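You operate a simulated robot arm through the tools that you are given. There is no shell and no other tool.

You are at the controls of a simulated robot arm. One attempt, no reset.

JOB
Swirl the purple-band vial on SLOW till the green lamp lights.
Fine: then put it back; turn the selector to OFF and let the plate stop before lifting the vial. Set down upright: what you pick out.
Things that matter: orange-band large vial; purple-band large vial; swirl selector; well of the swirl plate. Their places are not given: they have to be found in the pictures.

The check looks at the end state, three seconds after you hand in, the way a careful person would. Anything else that was tipped, shoved, dropped, spilled or broken makes it a failure.

ROBOT AND FRAMES
A 5-joint arm with a two-finger parallel gripper, fixed in place. Base frame: the origin is at the foot of the arm, x ahead of it, y to its left, z up. Readings come in mm, degrees, newtons and seconds.
It reaches about 1134 mm from its shoulder. Its first joint turns from -149.0 to 149.0 degrees. Payload 1.57 kg.
The tool frame sits at the grasp point between the pads (the TCP): z along the fingers, y along the line on which they close. The tips reach 30 mm beyond it. The gripper opens to 110 mm. The fingers are 24 mm wide and 12 mm thick; the gripper's body (48 by 112 mm) begins 78 mm behind the TCP.
Orientation is that of the tool frame in the base frame, as a unit quaternion [x, y, z, w]. With the fingers straight down and closing along the base's y, the tool's x points along the base's -x, its y along +y and its z along -z.

CONTROLS
- The arm moves only by the tool drive_tool. Its arguments are lists of equal length, an entry for each row: "translation": the shift along the tool's x, y, z in mm, a list of three; "dr": the turn, a rotation vector about the tool's x, y, z in degrees, a list of three; "hand": the gripper command, from -1 (shut) to 1 (fully open), values between in proportion. In form: {"translation": [[tx, ty, tz], ...], "dr": [[wx, wy, wz], ...], "hand": [hand, ...]}. A call has 1 to 20 rows; each row shifts and turns the commanded pose from where the row before left it, along the tool's axes as they then stand. A row lasts 0.2 s, in which the tool goes at most 50 mm and 8.6 degrees; a call with a longer step from one row to the next is refused whole, and so is a gripper value outside its range. Where a pose cannot be reached the arm comes as near as it can. A force on the tool above 40 N (or 10 N above the force at the start of the call, whichever is more), or a blocked arm, ends the call early, and 0.2 s more pass. Each finger travels about 72 mm/s and halts on what it meets, pressing with about 43 N; the grip force reading is that of the motor and also rises with nothing between the fingers. The clock runs only during rows and for 0.2 s after the last one: add rows that do not move to give the fingers time. The reply holds the time, the measured pose of the TCP, the force on the tool along the base axes, the opening and the grip force, in the units named above and with some noise, with the torque about the TCP (base axes, N m) and any sound that the robot's microphone picked up.
- Cameras (640 x 400 px; columns grow to the right, rows downward): "scene" is fixed at [46.9, -495.5, 1624.7]; the picture's right is [0.90, -0.44, 0.00], its down [-0.22, -0.44, -0.87] and it looks along [0.39, 0.78, -0.49] (base axes); focal length 350 px, centre (320, 200). "wrist" rides on the gripper at [70, 16, -141] in the tool frame; the picture's right is [-0.23, 0.97, 0.00], its down [-0.86, -0.20, -0.48] and it looks along [-0.47, -0.11, 0.88] (tool axes); focal length 222 px, centre (320, 200).
- get_image(camera): a new picture of that camera. The clock stands still meanwhile.
- slide_trunk(by): slides the trunk up (or, below 0, down) by that many mm; the arm rides with it, the base frame stays. It gives what a move gives, with no picture.
- pixel_to_xyz(camera, pixels): for up to 12 pixels [column, row] of the newest picture of that camera ("zoom" is the newest enlarged one), the place [x, y, z] in the base frame of the surface seen there, good to about 2 mm, but the place of the scene camera against the robot may be out by one fixed shift of up to 12 mm in any direction. The clock stands still meanwhile.
- inspect(camera, box): a new picture of the part [left, top, right, bottom] of that camera's present view, enlarged. The clock stands still meanwhile.
- hand_in(): hands the job in; it is judged then, once.

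Unless the task says otherwise, let go and move clear before handing in.

The tools are called as name(argument=value, ...) on one line, values as JSON. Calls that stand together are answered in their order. drive_tool: Moves the arm, as the interface text tells. Its arguments: {"type":"object","properties":{"translation":{"type":"array"},"dr":{"type":"array"},"hand":{"type":"array"}},"required":["translation","dr","hand"]} The other tools are called the same way: slide_trunk (by) slides the trunk up or down; get_image (camera) takes a picture; pixel_to_xyz (camera, pixels) gives the place of the surface under pixels of a picture; inspect (camera, box) takes an enlarged picture of a part of a camera's view; hand_in () hands the job in.

At the start:

```text
t: 0.0
tcp_pos: [653.0, 187.8, 1197.9]
orientation: [0.001, 1.0, 0.001, -0.001]
contact_force: [0.1, 0.1, -0.3]
ft_torque: [-0.02, 0.0, 0.02]
opening: 109.9
grasp_force: 0.0
trunk travel left (down, up): [-931.0, 39.0]
```

scene: 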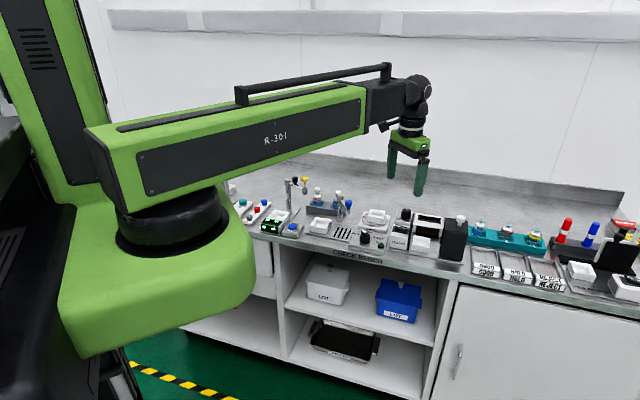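
wrist: 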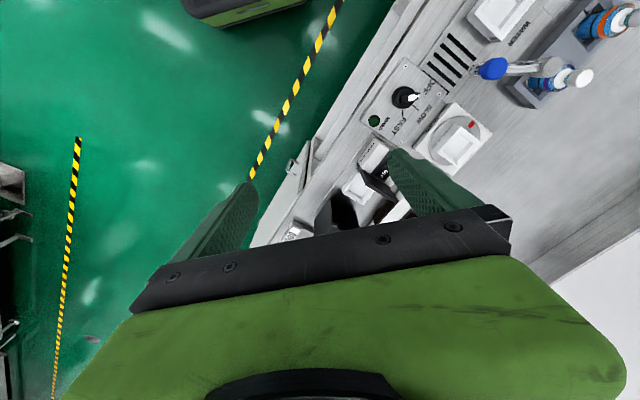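

The wrist view shows a selector with "OFF/SLOW/FAST" labels near pixel (405,97) and a plate near (460,140); the scene view shows a bench full of items. I'll enlarge both views to identify things.

inspect(camera="scene", box=[220, 160, 400, 270])

inspect(camera="scene", box=[340, 190, 480, 278])

inspect(camera="scene", box=[460, 190, 640, 302])

inspect(camera="wrist", box=[320, 0, 640, 200])

```text
3.56 times, centred on (310, 215) of scene
```

zoom: 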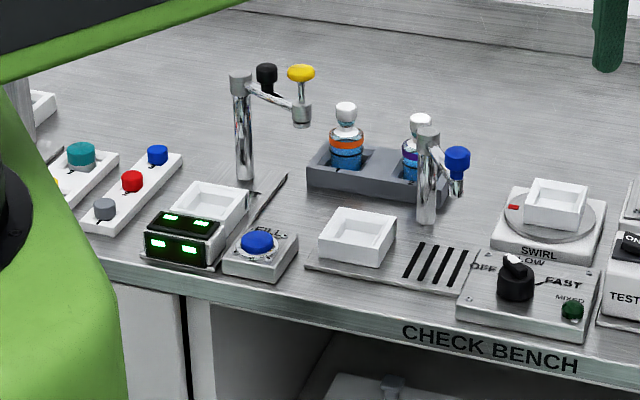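

```text
4.55 times, centred on (410, 234) of scene
```

zoom: 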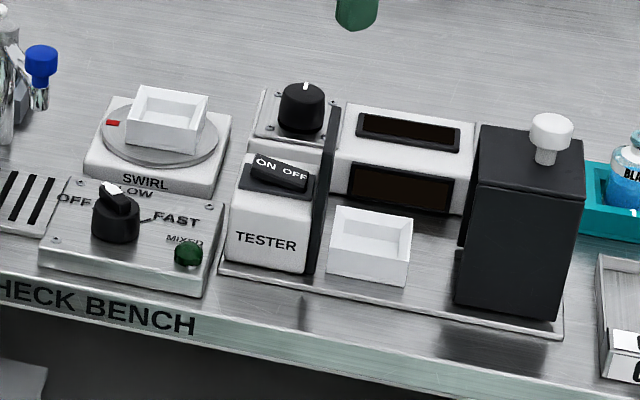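

```text
3.56 times, centred on (550, 246) of scene
```

zoom: 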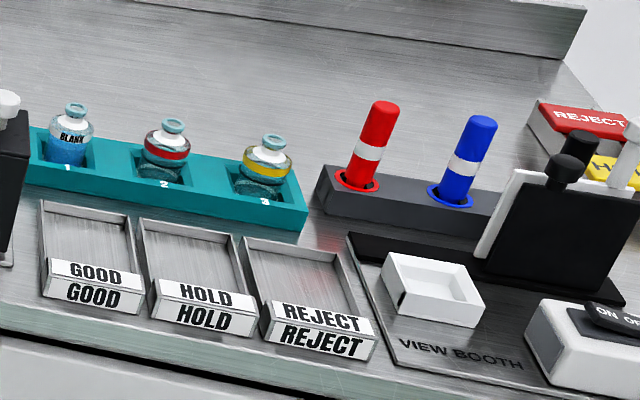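

```text
2.00 times, centred on (480, 100) of wrist
```

zoom: 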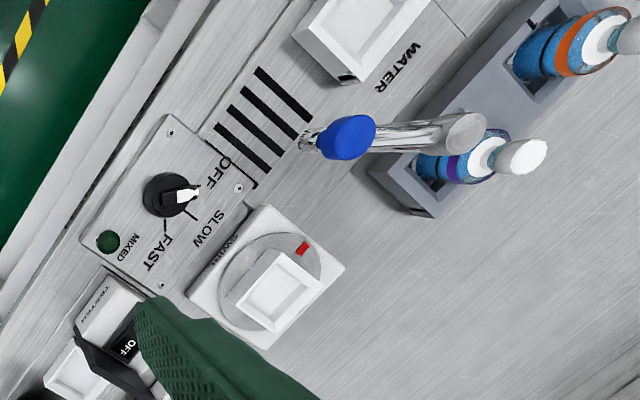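

The latest zoom (wrist) shows the selector knob at (170,195), the swirl plate's white well at (278,290), the purple-band vial at (455,165) in a grey rack beside the water tap, and orange at (575,45). I'll read their positions.

pixel_to_xyz(camera="zoom", pixels=[[170, 195], [190, 192], [278, 290], [303, 248], [440, 165], [528, 157], [490, 155], [345, 137], [465, 130], [109, 241], [600, 35], [405, 205]])

get_image(camera="wrist")

```text
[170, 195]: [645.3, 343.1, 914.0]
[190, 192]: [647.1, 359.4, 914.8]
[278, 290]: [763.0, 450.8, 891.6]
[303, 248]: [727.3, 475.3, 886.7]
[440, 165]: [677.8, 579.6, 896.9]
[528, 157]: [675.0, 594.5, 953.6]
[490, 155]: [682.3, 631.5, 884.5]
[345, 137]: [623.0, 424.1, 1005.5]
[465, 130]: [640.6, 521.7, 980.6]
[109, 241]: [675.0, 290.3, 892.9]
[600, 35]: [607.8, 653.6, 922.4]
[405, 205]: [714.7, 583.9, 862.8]
```

```text
taken
```

wrist: 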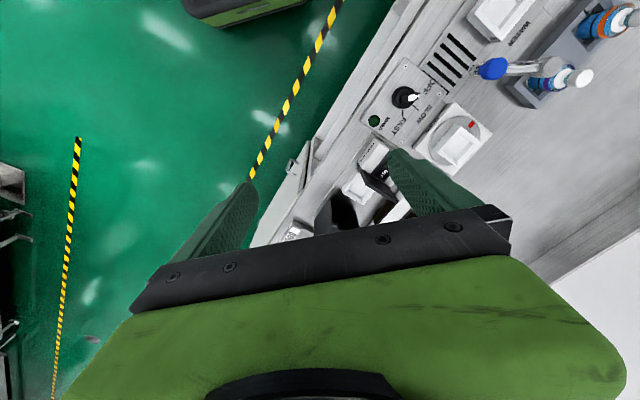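

The wrist view locates everything roughly; the tap post near (640,522) is close to the purple vial at about (680,590). I'll zoom the scene on the rack and tap, and on the selector, to understand the geometry.

inspect(camera="scene", box=[300, 180, 364, 220])

pixel_to_xyz(camera="zoom", pixels=[[157, 100], [157, 180], [415, 140], [405, 235], [440, 210], [440, 350], [540, 160], [60, 250], [430, 330], [270, 250], [560, 220], [470, 310]])

inspect(camera="scene", box=[345, 205, 409, 245])

```text
10.00 times, centred on (332, 200) of scene
```

zoom: 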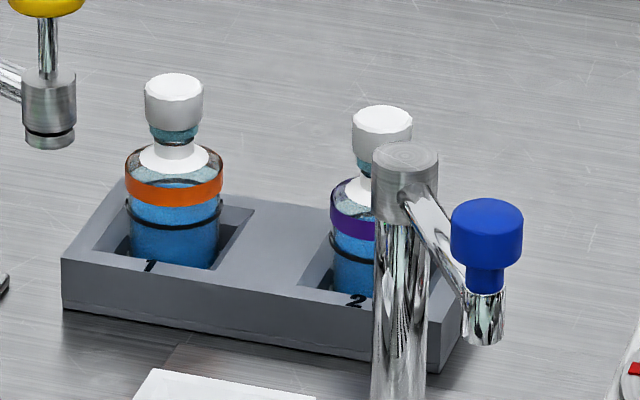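

```text
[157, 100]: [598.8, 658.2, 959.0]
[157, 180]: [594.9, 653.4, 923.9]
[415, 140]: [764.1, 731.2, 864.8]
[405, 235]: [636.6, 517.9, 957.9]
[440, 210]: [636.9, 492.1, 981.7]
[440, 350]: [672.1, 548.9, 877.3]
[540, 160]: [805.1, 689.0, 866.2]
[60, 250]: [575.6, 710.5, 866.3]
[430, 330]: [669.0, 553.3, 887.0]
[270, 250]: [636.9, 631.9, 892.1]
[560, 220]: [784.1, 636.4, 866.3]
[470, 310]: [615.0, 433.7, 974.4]
```

```text
10.00 times, centred on (377, 225) of scene
```

zoom: 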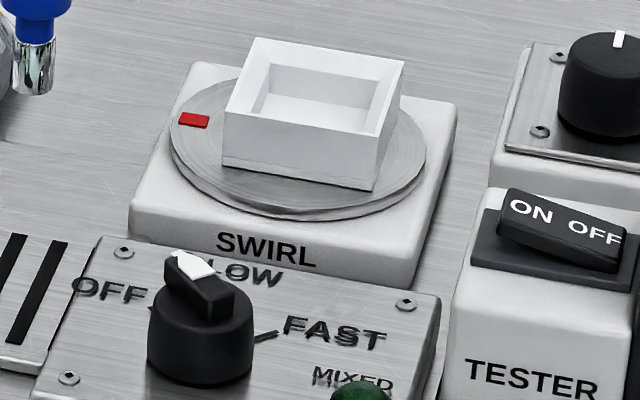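

The tap post stands about 93 mm in front of the purple vial (slot "2"), and the bench is turned about 36° from the base axes. I'll spin the tool to line up with the rack and move above the vial for a close wrist view.

drive_tool(translation=[[0, 0, 0], [0, 0, 0], [0, 0, 0], [0, 0, 0], [0, 0, 0], [0, 0, 0], [0, 0, 0], [-30, 19, 0], [-30, 19, 0], [-30, 19, 0], [-30, 19, 0], [-30, 19, 0], [-30, 19, 0], [-30, 19, 0], [-30, 19, 0], [-30, 19, 0], [-30, 19, 0], [0, 0, 0]], dr=[[0, 0, -7.8], [0, 0, -7.8], [0, 0, -7.8], [0, 0, -7.8], [0, 0, -7.8], [0, 0, -7.8], [0, 0, -7.6], [0, 0, 0], [0, 0, 0], [0, 0, 0], [0, 0, 0], [0, 0, 0], [0, 0, 0], [0, 0, 0], [0, 0, 0], [0, 0, 0], [0, 0, 0], [0, 0, 0]], hand=[1, 1, 1, 1, 1, 1, 1, 1, 1, 1, 1, 1, 1, 1, 1, 1, 1, 1])

get_image(camera="wrist")

get_image(camera="scene")

```text
t: 3.8
tcp_pos: [671.1, 542.3, 1197.1]
orientation: [-0.457, 0.89, -0.001, -0.001]
contact_force: [0.1, -0.1, -0.2]
ft_torque: [0.01, -0.03, 0.02]
opening: 109.8
grasp_force: 0.1
trunk travel left (down, up): [-931.0, 39.0]
```

```text
taken
```

wrist: 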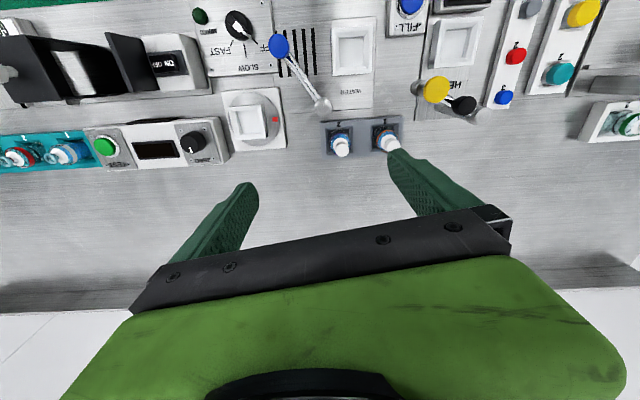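

```text
taken
```

scene: 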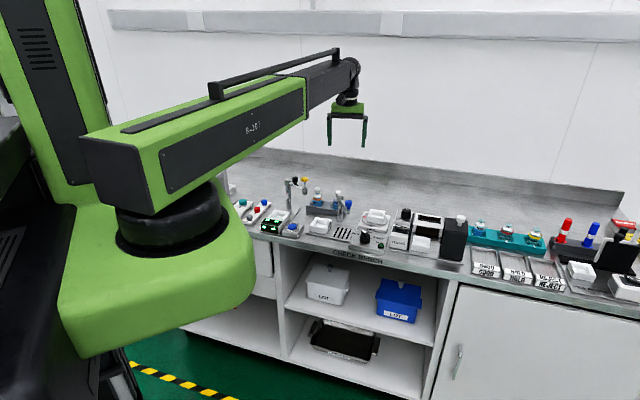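

Now above the rack: purple vial at pixel (342,145), orange at (386,138), swirl plate at (250,122), selector at (238,25). I'll enlarge these regions and measure.

inspect(camera="wrist", box=[260, 70, 420, 170])

pixel_to_xyz(camera="zoom", pixels=[[240, 215], [575, 185], [245, 340], [325, 305], [325, 285], [325, 255], [505, 285], [505, 230], [410, 260], [250, 140], [265, 235], [20, 200]])

inspect(camera="wrist", box=[180, 0, 308, 80])

inspect(camera="wrist", box=[190, 70, 318, 150])

```text
4.00 times, centred on (340, 120) of wrist
```

zoom: 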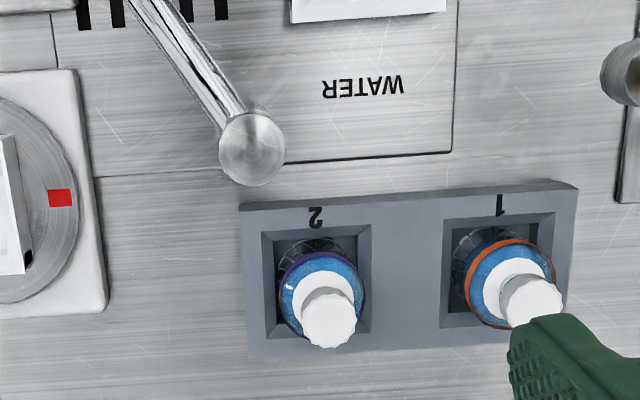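

```text
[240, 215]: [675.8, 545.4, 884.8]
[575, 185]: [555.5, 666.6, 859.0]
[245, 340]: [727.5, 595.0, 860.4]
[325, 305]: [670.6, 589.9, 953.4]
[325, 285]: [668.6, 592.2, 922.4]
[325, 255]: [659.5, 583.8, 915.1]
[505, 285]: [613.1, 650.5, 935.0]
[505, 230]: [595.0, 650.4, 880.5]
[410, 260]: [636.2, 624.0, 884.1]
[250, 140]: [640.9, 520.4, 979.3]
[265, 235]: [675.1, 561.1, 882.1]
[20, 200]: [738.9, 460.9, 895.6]
```

```text
5.00 times, centred on (244, 40) of wrist
```

zoom: 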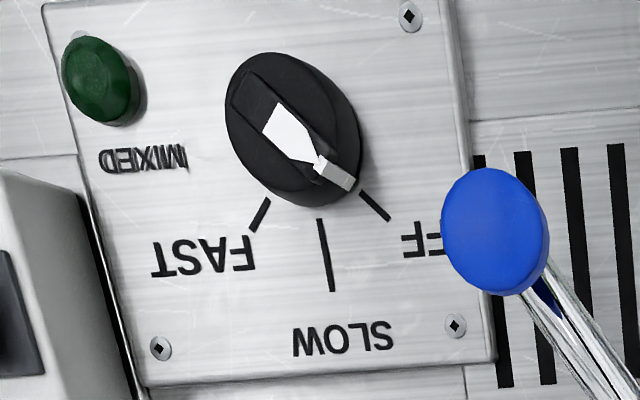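

```text
5.00 times, centred on (254, 110) of wrist
```

zoom: 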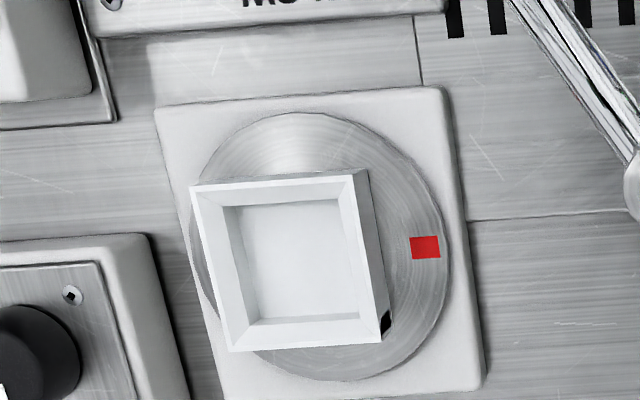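

The selector pointer sits at the OFF tick (tick at (373,205) in the selector zoom), with SLOW at (325,255) and FAST at (260,215). I'll measure the swirl well corners, and then the selector.

pixel_to_xyz(camera="zoom", pixels=[[197, 190], [363, 174], [377, 340], [232, 346], [245, 215], [335, 208], [350, 308], [255, 315], [295, 262], [425, 247], [300, 120], [470, 370]])

inspect(camera="wrist", box=[180, 0, 308, 80])

pixel_to_xyz(camera="zoom", pixels=[[290, 130], [337, 172], [245, 80], [100, 80], [265, 215], [325, 255], [375, 205], [345, 185], [495, 230], [240, 130], [280, 190], [320, 115]])

```text
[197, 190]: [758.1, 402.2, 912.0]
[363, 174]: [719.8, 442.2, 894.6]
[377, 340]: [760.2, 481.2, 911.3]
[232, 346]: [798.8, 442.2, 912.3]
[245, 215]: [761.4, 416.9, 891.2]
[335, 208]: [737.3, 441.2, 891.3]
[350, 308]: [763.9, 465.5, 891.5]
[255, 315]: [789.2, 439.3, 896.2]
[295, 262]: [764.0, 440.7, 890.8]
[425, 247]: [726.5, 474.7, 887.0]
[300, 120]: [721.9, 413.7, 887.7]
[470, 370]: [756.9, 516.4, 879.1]
```

```text
5.00 times, centred on (244, 40) of wrist
```

zoom: 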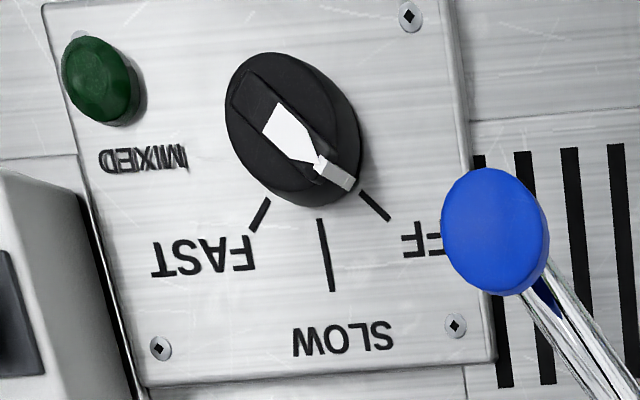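

```text
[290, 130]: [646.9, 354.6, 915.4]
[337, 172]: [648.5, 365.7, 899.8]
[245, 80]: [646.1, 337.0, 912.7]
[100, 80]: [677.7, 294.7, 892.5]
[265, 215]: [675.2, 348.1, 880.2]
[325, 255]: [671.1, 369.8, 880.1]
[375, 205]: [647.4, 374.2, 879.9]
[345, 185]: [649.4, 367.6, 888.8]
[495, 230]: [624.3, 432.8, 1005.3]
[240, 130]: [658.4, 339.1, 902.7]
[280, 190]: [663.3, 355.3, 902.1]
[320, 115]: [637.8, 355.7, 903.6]
```

The bench runs at 45° to the base; the well's rim centre is about (759,442), rim z 912 and floor z 891, and the knob centre about (647,348). I'll square the spin to 45°, and come down over the purple vial for a closer look, staying above the tap.

drive_tool(translation=[[0, 0, 0], [0, 0, 0], [-8, 9, 0], [-8, 9, 0], [-8, 9, 0], [-8, 9, 0], [0, 0, 30], [0, 0, 30], [0, 0, 30], [0, 0, 20], [0, 0, 0]], dr=[[0, 0, 4.7], [0, 0, 4.7], [0, 0, 0], [0, 0, 0], [0, 0, 0], [0, 0, 0], [0, 0, 0], [0, 0, 0], [0, 0, 0], [0, 0, 0], [0, 0, 0]], hand=[1, 1, 1, 1, 1, 1, 1, 1, 1, 1, 1])

get_image(camera="wrist")

inspect(camera="wrist", box=[240, 60, 400, 160])

```text
t: 6.2
tcp_pos: [669.5, 592.2, 1198.0]
orientation: [-0.383, 0.924, 0.001, 0.0]
contact_force: [-0.6, -0.4, 0.3]
ft_torque: [0.04, 0.0, -0.02]
opening: 109.9
grasp_force: 0.1
out of reach, approached as far as the arm can: row 7, 8, 9, 10
trunk travel left (down, up): [-931.0, 39.0]
```

```text
taken
```

wrist: 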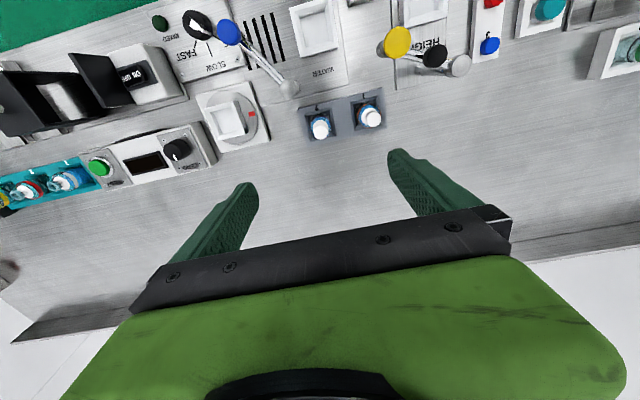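

```text
4.00 times, centred on (320, 110) of wrist
```

zoom: 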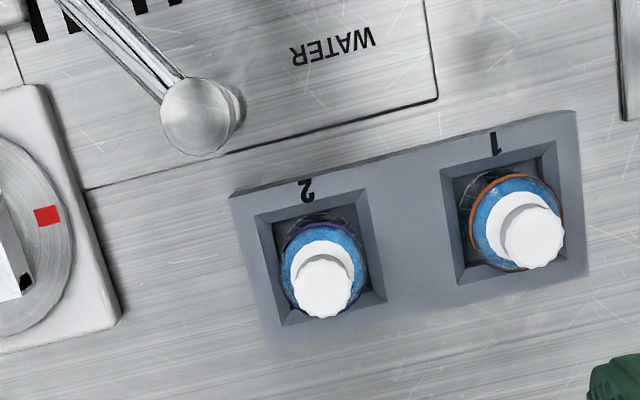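

The arm cannot go lower in this posture, so height has to come from the trunk. Before sliding down I'll measure how high the arm's underside is above the bench in the scene view.

get_image(camera="scene")

inspect(camera="scene", box=[80, 20, 400, 220])

```text
taken
```

scene: 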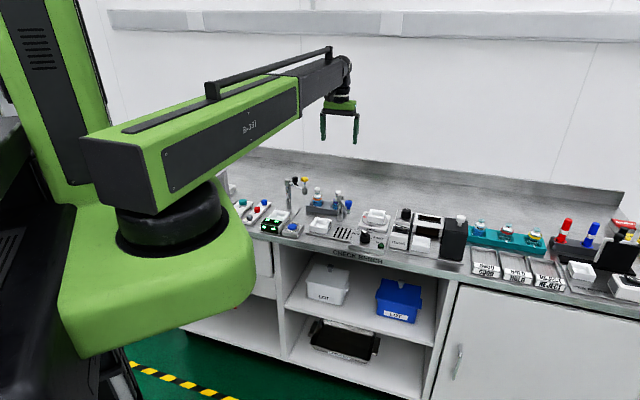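

```text
2.00 times, centred on (240, 120) of scene
```

zoom: 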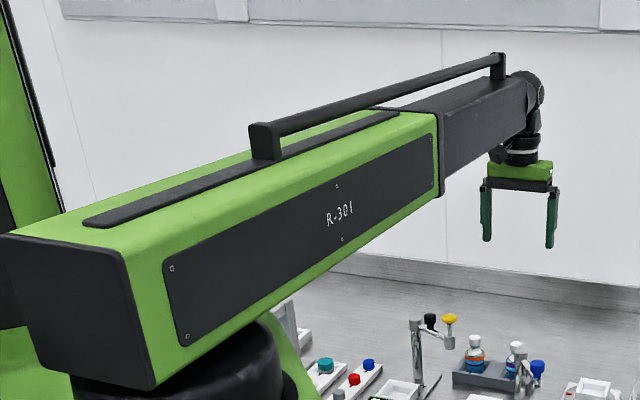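

pixel_to_xyz(camera="zoom", pixels=[[185, 365], [300, 290], [435, 195], [445, 185], [525, 140], [520, 175], [487, 235], [550, 240], [280, 345], [290, 375], [430, 150], [330, 125]])

slide_trunk(by=-40)

```text
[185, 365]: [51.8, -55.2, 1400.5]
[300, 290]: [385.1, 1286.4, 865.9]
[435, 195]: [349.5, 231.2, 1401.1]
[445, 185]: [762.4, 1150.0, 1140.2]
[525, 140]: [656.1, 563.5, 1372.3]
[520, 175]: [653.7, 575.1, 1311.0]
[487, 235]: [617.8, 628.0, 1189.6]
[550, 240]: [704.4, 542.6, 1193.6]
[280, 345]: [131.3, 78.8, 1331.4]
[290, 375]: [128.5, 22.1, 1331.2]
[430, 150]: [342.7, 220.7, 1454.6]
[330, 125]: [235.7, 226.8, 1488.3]
```

```text
t: 7.0
tcp_pos: [669.7, 592.9, 1158.1]
orientation: [-0.383, 0.924, 0.0, 0.001]
contact_force: [0.2, -0.4, 0.0]
ft_torque: [-0.01, 0.01, 0.01]
opening: 110.2
grasp_force: 0.2
trunk travel left (down, up): [-891.0, 79.0]
```

The arm's underside is ~200 mm above the TCP, so lowering to grasp height leaves it well above the taps (~1005). I'll slide down another 90 mm and look closely.

slide_trunk(by=-95)

get_image(camera="wrist")

inspect(camera="wrist", box=[240, 60, 400, 160])

get_image(camera="scene")

```text
t: 8.3
tcp_pos: [668.0, 592.0, 1062.4]
orientation: [-0.383, 0.924, 0.001, 0.0]
contact_force: [0.0, 0.0, 0.8]
ft_torque: [-0.02, 0.02, -0.01]
opening: 109.7
grasp_force: 0.1
trunk travel left (down, up): [-796.0, 174.0]
```

```text
taken
```

wrist: 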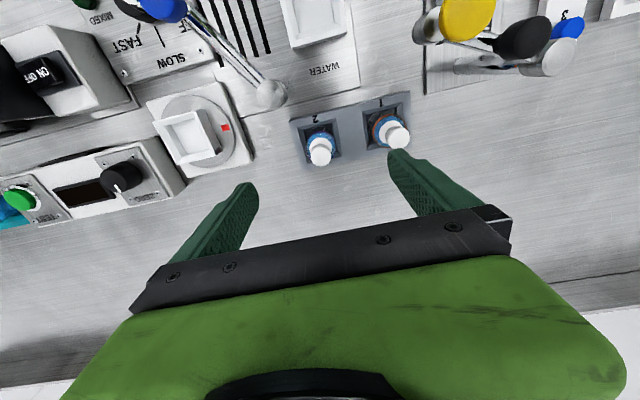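

```text
4.00 times, centred on (320, 110) of wrist
```

zoom: 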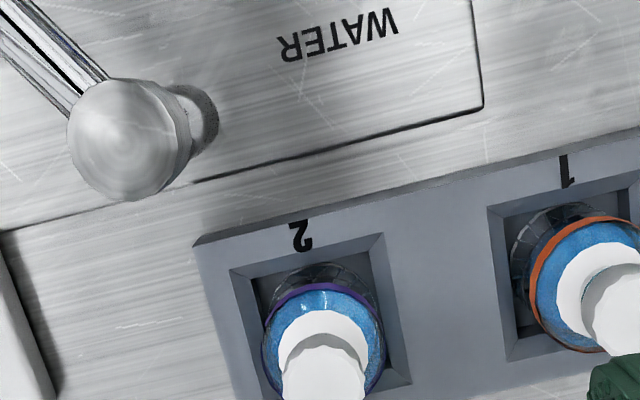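

```text
taken
```

scene: 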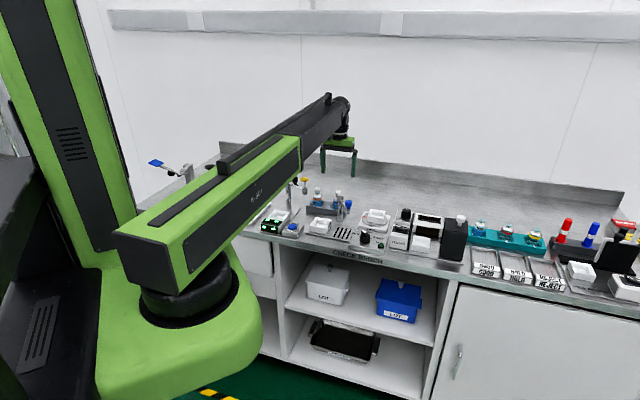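

The wrist zoom shows the purple vial's stopper at (325,370) with rack well 2 around it. I'll measure vial, rack, and tap points precisely.

inspect(camera="wrist", box=[272, 85, 432, 185])

pixel_to_xyz(camera="zoom", pixels=[[195, 265], [195, 295], [170, 250], [220, 250], [195, 230], [195, 200], [104, 168], [256, 133], [285, 283], [150, 315], [140, 185], [365, 190]])

pixel_to_xyz(camera="scene", pixels=[[157, 163], [250, 320], [255, 300]])

```text
4.00 times, centred on (352, 135) of wrist
```

zoom: 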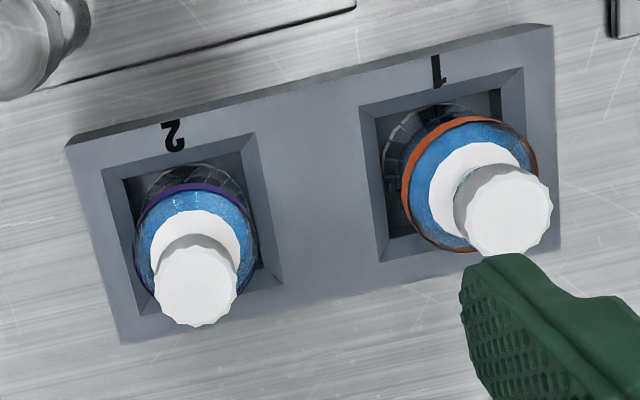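

```text
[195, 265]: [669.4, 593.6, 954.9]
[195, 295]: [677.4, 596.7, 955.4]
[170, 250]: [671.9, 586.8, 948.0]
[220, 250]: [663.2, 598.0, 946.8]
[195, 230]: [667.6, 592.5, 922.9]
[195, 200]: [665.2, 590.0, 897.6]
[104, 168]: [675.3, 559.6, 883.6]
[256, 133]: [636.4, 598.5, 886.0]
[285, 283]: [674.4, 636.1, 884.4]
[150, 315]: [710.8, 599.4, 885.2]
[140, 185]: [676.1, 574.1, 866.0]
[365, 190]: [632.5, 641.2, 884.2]
```

```text
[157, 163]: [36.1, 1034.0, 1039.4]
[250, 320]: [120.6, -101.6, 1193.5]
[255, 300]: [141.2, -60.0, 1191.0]
```

Slot 2's well centre is about (674.4,597.8), the vial's axis about (675,597), stopper top z≈955, rack top z≈885, vial bottom ≈866, body ≈41 mm wide. I'll shift over the vial, narrow the opening to ~75 mm, and test whether the arm itself can rise by 40 mm.

drive_tool(translation=[[-4.3, -0.7, 0], [-4.2, -0.7, 0], [0, 0, -20], [0, 0, -20], [0, 0, 0], [0, 0, 0]], dr=[[0, 0, 0], [0, 0, 0], [0, 0, 0], [0, 0, 0], [0, 0, 0], [0, 0, 0]], hand=[0.36, 0.36, 0.36, 0.36, 0.36, 0.36])

```text
t: 9.7
tcp_pos: [675.0, 597.7, 1063.6]
orientation: [-0.383, 0.924, 0.0, 0.0]
contact_force: [0.0, -1.0, -1.5]
ft_torque: [0.01, 0.0, 0.01]
opening: 74.9
grasp_force: 0.1
out of reach, approached as far as the arm can: row 3, 4
trunk travel left (down, up): [-796.0, 174.0]
```

The arm has no vertical travel with the tool pointing down, so all height moves go through the trunk. I'm centred at (675,597.7); I'll lower to just above the stopper and check alignment.

slide_trunk(by=-60)

get_image(camera="wrist")

inspect(camera="wrist", box=[220, 90, 420, 215])

inspect(camera="scene", box=[280, 120, 400, 195])

```text
t: 10.7
tcp_pos: [676.4, 596.4, 1003.3]
orientation: [-0.383, 0.924, 0.0, 0.001]
contact_force: [0.3, -0.3, 1.1]
ft_torque: [0.02, -0.04, -0.02]
opening: 74.7
grasp_force: 0.0
trunk travel left (down, up): [-736.0, 234.0]
```

```text
taken
```

wrist: 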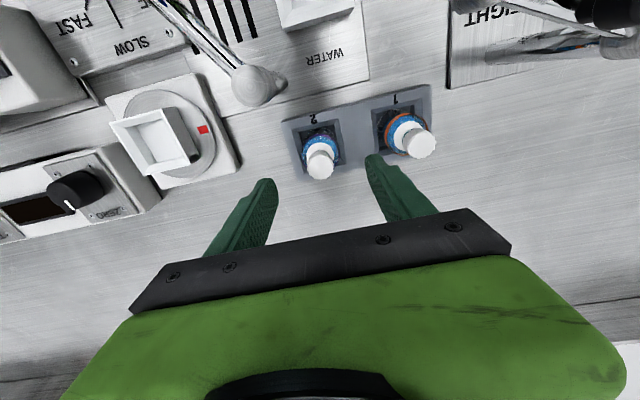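

```text
3.20 times, centred on (320, 152) of wrist
```

zoom: 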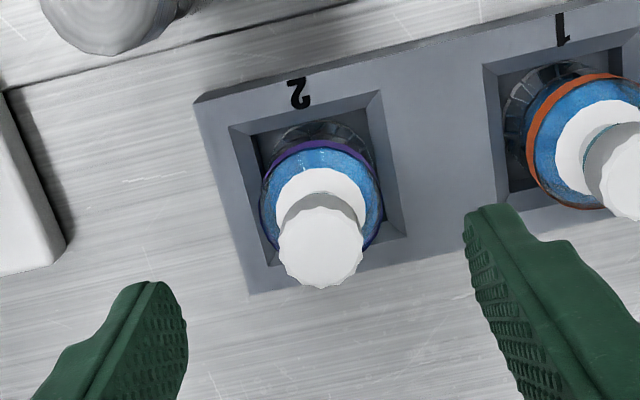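

```text
5.33 times, centred on (340, 158) of scene
```

zoom: 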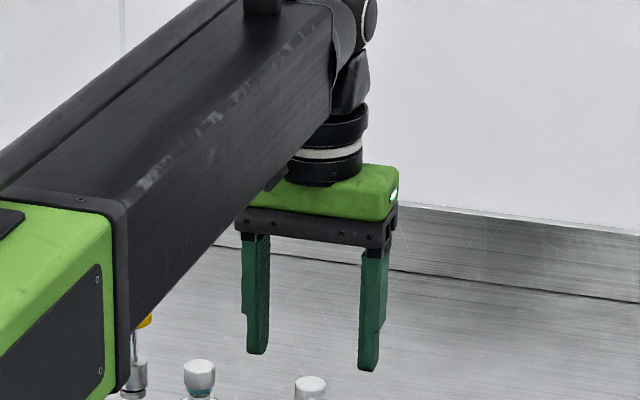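

Fingers are lined up either side of the purple vial. Before lowering further I'll check the yellow tap's height under the arm's housing.

pixel_to_xyz(camera="zoom", pixels=[[147, 319], [135, 370], [125, 350], [122, 385], [135, 290], [330, 150], [260, 345], [368, 365]])

inspect(camera="wrist", box=[220, 90, 420, 215])

pixel_to_xyz(camera="zoom", pixels=[[320, 250], [320, 230], [295, 225], [350, 225], [320, 275], [320, 180], [300, 205], [345, 190], [140, 340], [490, 260], [230, 128], [383, 92]])

```text
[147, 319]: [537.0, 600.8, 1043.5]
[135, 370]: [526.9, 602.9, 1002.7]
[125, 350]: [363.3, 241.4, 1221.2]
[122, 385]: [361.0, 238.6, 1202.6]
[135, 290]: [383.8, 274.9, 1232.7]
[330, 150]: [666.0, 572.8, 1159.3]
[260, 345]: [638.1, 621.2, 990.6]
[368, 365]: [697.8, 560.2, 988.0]
```

```text
3.20 times, centred on (320, 152) of wrist
```

zoom: 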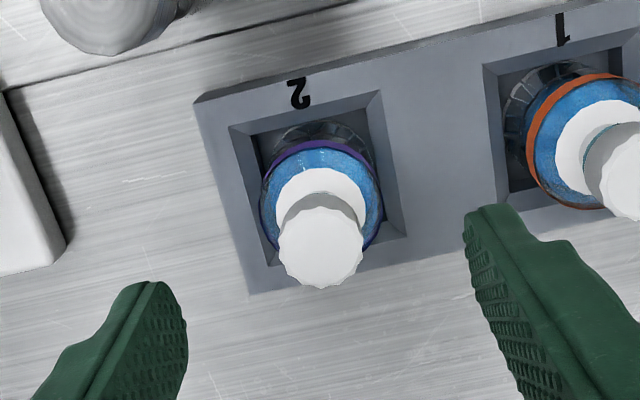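

```text
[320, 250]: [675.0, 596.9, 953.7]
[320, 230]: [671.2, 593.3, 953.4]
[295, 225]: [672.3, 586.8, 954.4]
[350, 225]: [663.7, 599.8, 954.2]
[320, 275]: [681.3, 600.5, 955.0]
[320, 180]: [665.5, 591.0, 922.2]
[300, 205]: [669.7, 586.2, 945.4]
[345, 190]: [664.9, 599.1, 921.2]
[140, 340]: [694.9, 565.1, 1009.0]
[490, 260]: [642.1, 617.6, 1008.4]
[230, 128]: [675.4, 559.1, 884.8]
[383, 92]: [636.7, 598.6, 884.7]
```

The yellow tap tops out near 1045, well below the arm's underside (~1125 at grasp height), and the vial axis (675,597) matches the TCP. I'll lower to the grasp height of about z 924 so the tips stay ~9 mm above the rack.

slide_trunk(by=-50)

get_image(camera="wrist")

get_image(camera="scene")

```text
t: 11.6
tcp_pos: [676.4, 598.4, 952.8]
orientation: [-0.382, 0.924, 0.0, 0.0]
contact_force: [-0.5, 1.5, 0.9]
ft_torque: [0.01, 0.02, 0.01]
opening: 74.7
grasp_force: 0.1
trunk travel left (down, up): [-686.0, 284.0]
```

```text
taken
```

wrist: 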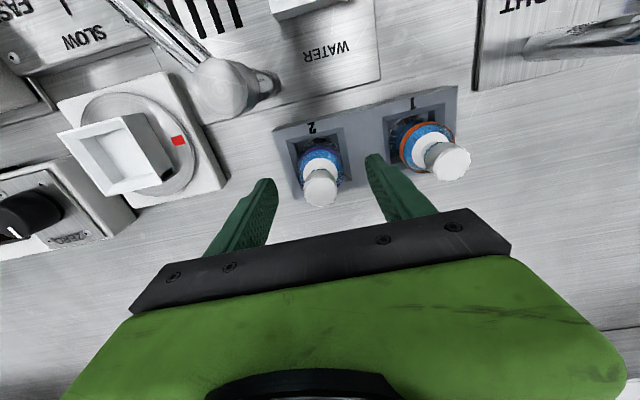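

```text
taken
```

scene: 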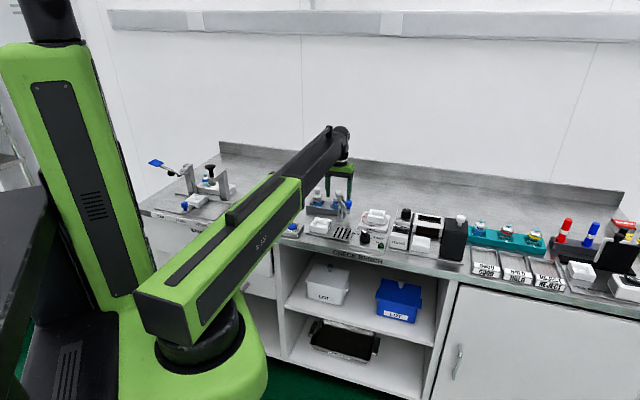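

The fingers straddle the vial with clear space. I'll lower the last 28 mm and close gently.

slide_trunk(by=-28)

get_image(camera="wrist")

```text
t: 12.4
tcp_pos: [675.7, 598.1, 924.8]
orientation: [-0.382, 0.924, 0.0, -0.001]
contact_force: [0.0, 0.9, -0.8]
ft_torque: [0.02, -0.01, 0.02]
opening: 74.7
grasp_force: 0.0
trunk travel left (down, up): [-658.0, 312.0]
```

```text
taken
```

wrist: 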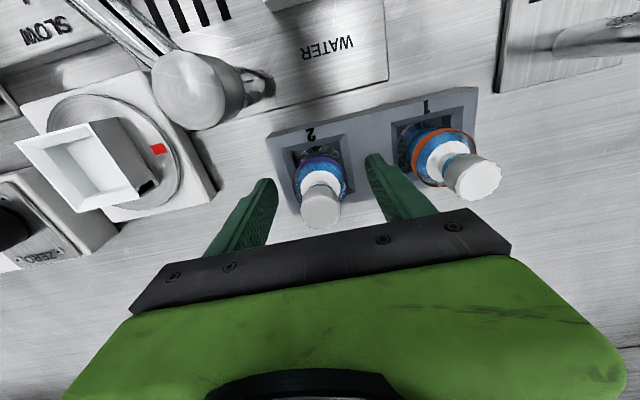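

The vial's shoulder sits at the TCP pixel (~(321,190)), between the fingers. Closing now.

drive_tool(translation=[[0, 0, 0], [0, 0, 0], [0, 0, 0], [0, 0, 0]], dr=[[0, 0, 0], [0, 0, 0], [0, 0, 0], [0, 0, 0]], hand=[0.0, -0.15, -0.3, -0.3])

get_image(camera="wrist")

```text
t: 13.4
tcp_pos: [675.7, 597.1, 923.8]
orientation: [-0.383, 0.924, 0.0, 0.0]
contact_force: [0.0, 0.1, 1.0]
ft_torque: [0.01, -0.03, 0.01]
opening: 38.9
grasp_force: 0.3
trunk travel left (down, up): [-658.0, 312.0]
```

```text
taken
```

wrist: 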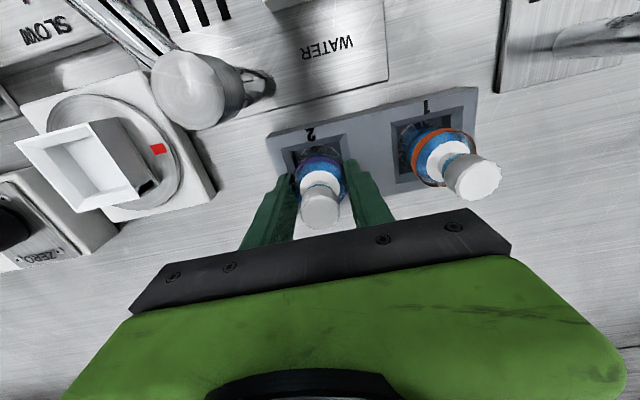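

No grip force yet at 38.9 mm; the fingers are nearly touching the vial. I'll continue closing.

drive_tool(translation=[[0, 0, 0], [0, 0, 0], [0, 0, 0], [0, 0, 0], [0, 0, 0]], dr=[[0, 0, 0], [0, 0, 0], [0, 0, 0], [0, 0, 0], [0, 0, 0]], hand=[-0.34, -0.4, -0.46, -0.52, -0.52])

inspect(camera="wrist", box=[220, 110, 420, 235])

```text
t: 14.6
tcp_pos: [675.8, 599.1, 924.6]
orientation: [-0.383, 0.924, 0.0, 0.0]
contact_force: [-0.1, 0.1, -0.6]
ft_torque: [0.01, -0.01, 0.0]
opening: 37.6
grasp_force: 42.9
trunk travel left (down, up): [-658.0, 312.0]
```

```text
3.20 times, centred on (320, 172) of wrist
```

zoom: 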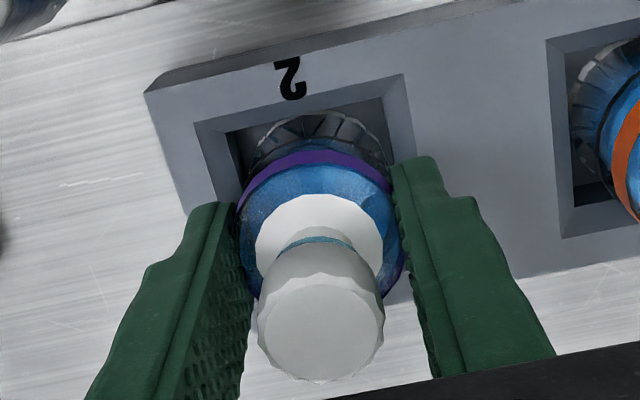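

The vial is held (opening 37.6 mm, 43 N) with fingers on the purple-band body. I'll lift it straight up with the trunk.

slide_trunk(by=0)

slide_trunk(by=30)

get_image(camera="wrist")

```text
t: 15.1
tcp_pos: [675.5, 597.6, 923.8]
orientation: [-0.383, 0.924, -0.001, 0.0]
contact_force: [-0.8, -0.5, -0.2]
ft_torque: [-0.01, 0.02, 0.02]
opening: 37.7
grasp_force: 43.2
trunk travel left (down, up): [-658.0, 312.0]
```

```text
t: 15.8
tcp_pos: [676.1, 597.7, 954.9]
orientation: [-0.383, 0.924, 0.0, 0.0]
contact_force: [0.6, 1.1, -0.5]
ft_torque: [0.0, 0.01, 0.02]
opening: 37.7
grasp_force: 42.7
trunk travel left (down, up): [-688.0, 282.0]
```

```text
taken
```

wrist: 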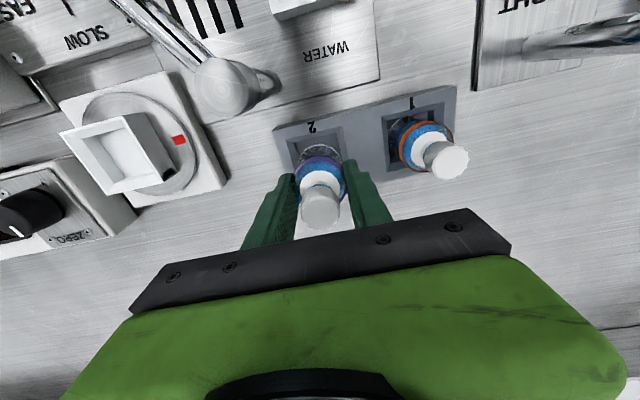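

The vial rises with the gripper and slot 2 is now empty below it. I'll raise further to clear the swirl well and look at the well.

slide_trunk(by=50)

inspect(camera="wrist", box=[240, 60, 400, 160])

inspect(camera="wrist", box=[80, 70, 256, 180])

```text
t: 16.7
tcp_pos: [676.8, 597.9, 1003.7]
orientation: [-0.382, 0.924, 0.0, 0.001]
contact_force: [0.0, -0.1, -0.7]
ft_torque: [0.01, 0.0, -0.04]
opening: 37.9
grasp_force: 42.8
trunk travel left (down, up): [-738.0, 232.0]
```

```text
4.00 times, centred on (320, 110) of wrist
```

zoom: 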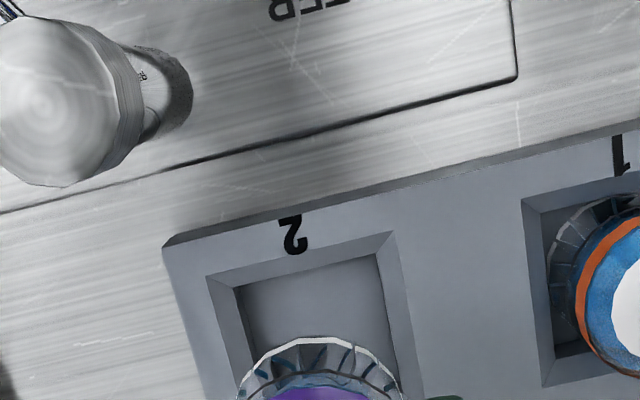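

```text
3.64 times, centred on (168, 125) of wrist
```

zoom: 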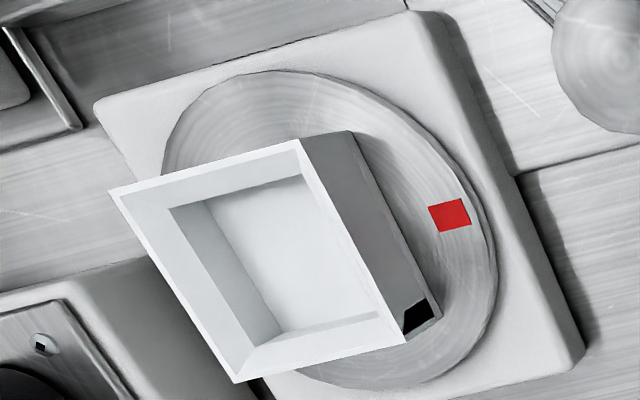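

I'll measure the well's rim and floor corners from this closer view.

pixel_to_xyz(camera="zoom", pixels=[[117, 194], [297, 147], [398, 340], [239, 376], [205, 210], [295, 190], [355, 305], [285, 325], [275, 255], [450, 215], [345, 240], [190, 165]])

inspect(camera="wrist", box=[80, 70, 256, 180])

pixel_to_xyz(camera="zoom", pixels=[[170, 207], [297, 175], [380, 312], [265, 345], [210, 168], [348, 242], [315, 358], [175, 285], [240, 192], [335, 250], [320, 330], [220, 275]])

```text
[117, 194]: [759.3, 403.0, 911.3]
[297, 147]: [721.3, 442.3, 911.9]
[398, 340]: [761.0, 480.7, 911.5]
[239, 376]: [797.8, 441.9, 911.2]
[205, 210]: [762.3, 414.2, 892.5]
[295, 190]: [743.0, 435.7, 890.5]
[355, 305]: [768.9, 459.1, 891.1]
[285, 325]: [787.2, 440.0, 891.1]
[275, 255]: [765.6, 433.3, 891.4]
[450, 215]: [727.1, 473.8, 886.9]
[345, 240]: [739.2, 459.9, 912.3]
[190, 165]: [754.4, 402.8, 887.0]
```

```text
3.64 times, centred on (168, 125) of wrist
```

zoom: 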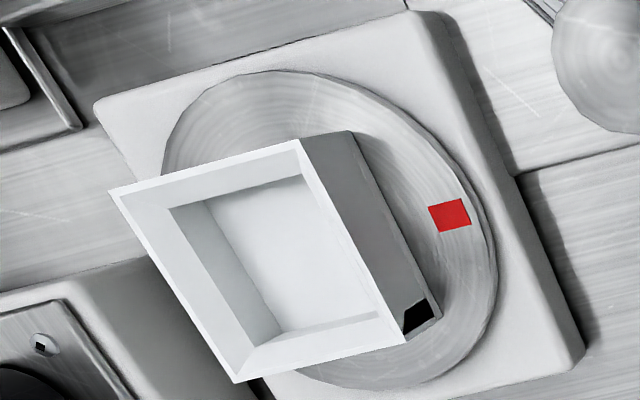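

```text
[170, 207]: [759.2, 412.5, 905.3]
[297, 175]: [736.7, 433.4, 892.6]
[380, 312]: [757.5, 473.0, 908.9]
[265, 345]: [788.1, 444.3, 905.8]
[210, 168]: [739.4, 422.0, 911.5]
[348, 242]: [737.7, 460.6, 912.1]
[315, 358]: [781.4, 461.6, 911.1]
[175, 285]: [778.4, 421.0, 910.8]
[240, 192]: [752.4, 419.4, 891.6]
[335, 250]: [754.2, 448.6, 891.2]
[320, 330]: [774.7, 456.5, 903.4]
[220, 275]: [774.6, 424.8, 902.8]
```

The well centre is (760,442), rim z 911.5, floor z 891. I'll check the emptied rack floor height and the held vial's offset in the fingers.

inspect(camera="wrist", box=[240, 100, 400, 200])

pixel_to_xyz(camera="zoom", pixels=[[320, 140], [290, 150], [350, 120], [390, 190], [210, 130], [390, 75], [250, 125], [385, 100], [320, 250], [320, 300], [290, 330], [350, 330]])

get_image(camera="wrist")

```text
4.00 times, centred on (320, 150) of wrist
```

zoom: 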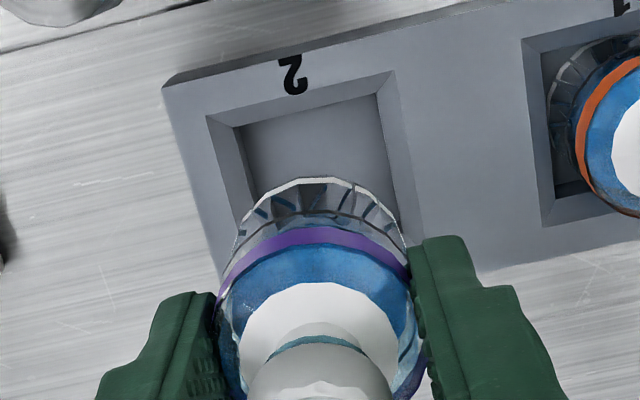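

```text
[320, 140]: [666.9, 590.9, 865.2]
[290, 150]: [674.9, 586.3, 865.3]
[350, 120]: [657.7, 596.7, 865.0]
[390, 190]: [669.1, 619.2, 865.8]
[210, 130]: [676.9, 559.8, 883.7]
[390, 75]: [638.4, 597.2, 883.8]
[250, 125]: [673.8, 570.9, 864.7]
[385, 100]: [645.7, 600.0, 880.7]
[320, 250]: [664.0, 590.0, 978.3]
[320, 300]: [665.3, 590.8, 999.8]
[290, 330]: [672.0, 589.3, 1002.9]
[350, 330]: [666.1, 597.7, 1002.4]
```

```text
taken
```

wrist: 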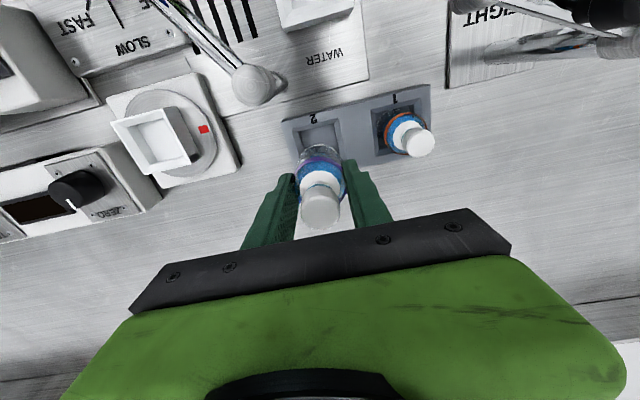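

Rack floor is z 865.2, so the vial bottom is ~59 mm below the TCP and it should land in the swirl well at TCP z≈950. I'll read the stopper's centre to know the offset in the grip.

inspect(camera="wrist", box=[272, 150, 368, 210])

inspect(camera="wrist", box=[256, 170, 384, 250])

pixel_to_xyz(camera="zoom", pixels=[[228, 190], [428, 190], [328, 190], [328, 270], [328, 110], [250, 190], [405, 190]])

```text
6.67 times, centred on (320, 180) of wrist
```

zoom: 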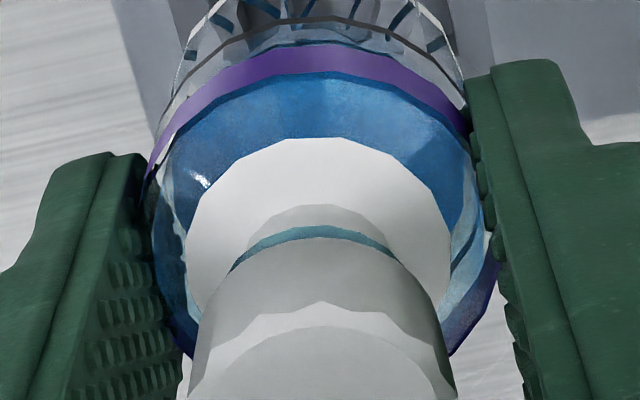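

```text
5.00 times, centred on (320, 210) of wrist
```

zoom: 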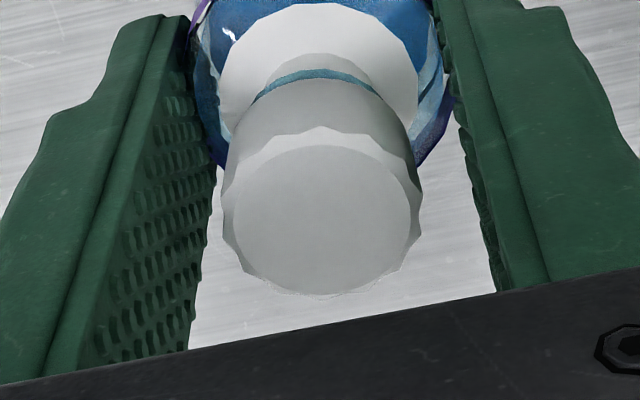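

```text
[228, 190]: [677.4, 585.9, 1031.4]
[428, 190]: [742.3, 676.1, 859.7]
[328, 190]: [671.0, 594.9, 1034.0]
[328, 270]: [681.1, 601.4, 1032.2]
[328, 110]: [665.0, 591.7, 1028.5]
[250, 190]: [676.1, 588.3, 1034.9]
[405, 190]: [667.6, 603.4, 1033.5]
```

The stopper centre is about 1.5–2 mm short of the reported TCP along the depth direction, so I'll aim the TCP at (761.3,442.9). Moving there at the present height (vial bottom z≈944, rim 911.5).

drive_tool(translation=[[3, -10, 0], [6, -20, 0], [6, -21, 0], [6, -21, 0], [6, -21, 0], [6, -21, 0], [6, -21, 0], [5.4, -17, 0], [3, -10.8, 0], [2, -7, 0], [0, 0, 0], [0, 0, 0]], dr=[[0, 0, 0], [0, 0, 0], [0, 0, 0], [0, 0, 0], [0, 0, 0], [0, 0, 0], [0, 0, 0], [0, 0, 0], [0, 0, 0], [0, 0, 0], [0, 0, 0], [0, 0, 0]], hand=[-0.52, -0.52, -0.52, -0.52, -0.52, -0.52, -0.52, -0.52, -0.52, -0.52, -0.52, -0.52])

get_image(camera="wrist")

inspect(camera="wrist", box=[240, 90, 400, 190])

```text
t: 19.3
tcp_pos: [761.2, 443.3, 1004.2]
orientation: [-0.383, 0.924, -0.001, 0.0]
contact_force: [0.2, -0.6, -1.2]
ft_torque: [0.0, 0.0, -0.02]
opening: 37.5
grasp_force: 42.8
trunk travel left (down, up): [-738.0, 232.0]
```

```text
taken
```

wrist: 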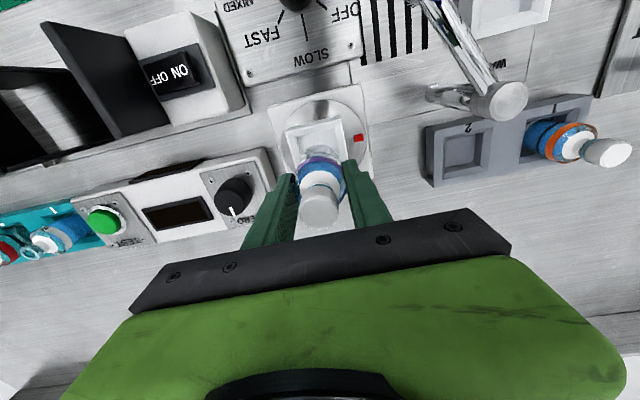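

```text
4.00 times, centred on (320, 140) of wrist
```

zoom: 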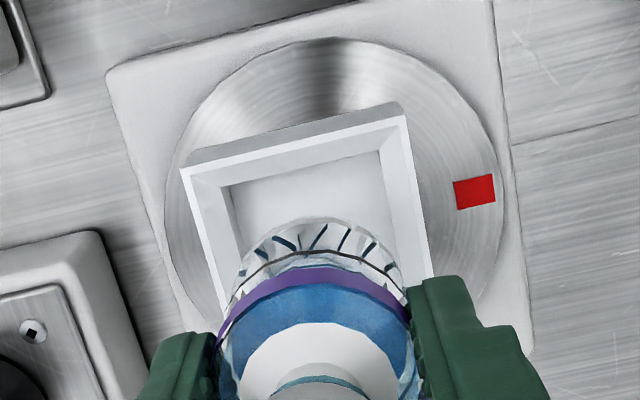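

The vial is lined up over the white well (rim corners at zoom (182,170) and (403,117)). I'll lower most of the way and recheck.

slide_trunk(by=-30)

inspect(camera="wrist", box=[240, 90, 400, 190])

pixel_to_xyz(camera="zoom", pixels=[[150, 190], [390, 130], [430, 270], [155, 185], [395, 128], [300, 165], [320, 190]])

inspect(camera="scene", box=[340, 180, 420, 230])

```text
t: 20.1
tcp_pos: [761.0, 442.3, 974.7]
orientation: [-0.383, 0.924, 0.0, 0.0]
contact_force: [0.2, -0.2, -0.6]
ft_torque: [0.0, 0.04, -0.01]
opening: 37.7
grasp_force: 42.2
trunk travel left (down, up): [-708.0, 262.0]
```

```text
4.00 times, centred on (320, 140) of wrist
```

zoom: 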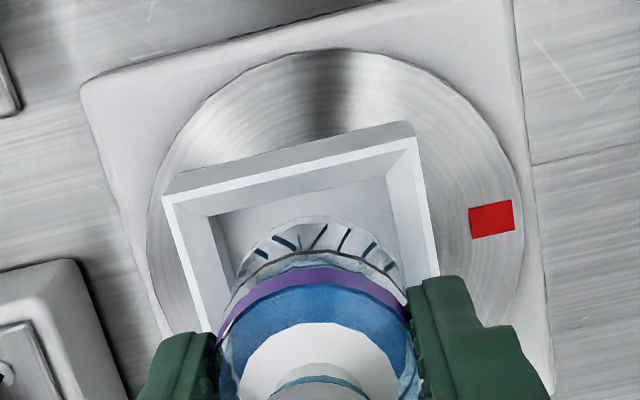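

```text
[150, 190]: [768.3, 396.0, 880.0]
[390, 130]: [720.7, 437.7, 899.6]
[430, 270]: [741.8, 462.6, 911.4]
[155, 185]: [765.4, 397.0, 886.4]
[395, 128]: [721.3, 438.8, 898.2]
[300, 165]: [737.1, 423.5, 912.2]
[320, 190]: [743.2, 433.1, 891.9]
```

```text
8.00 times, centred on (380, 205) of scene
```

zoom: 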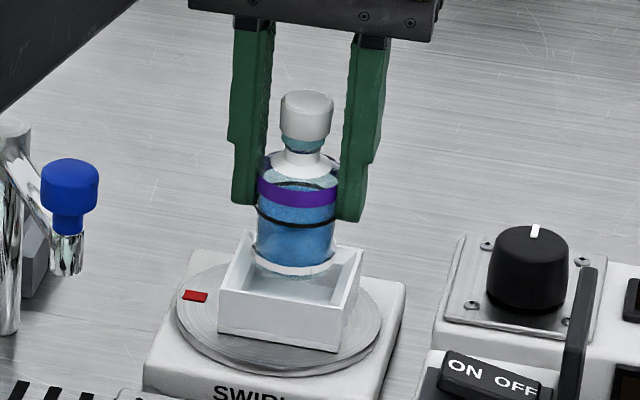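

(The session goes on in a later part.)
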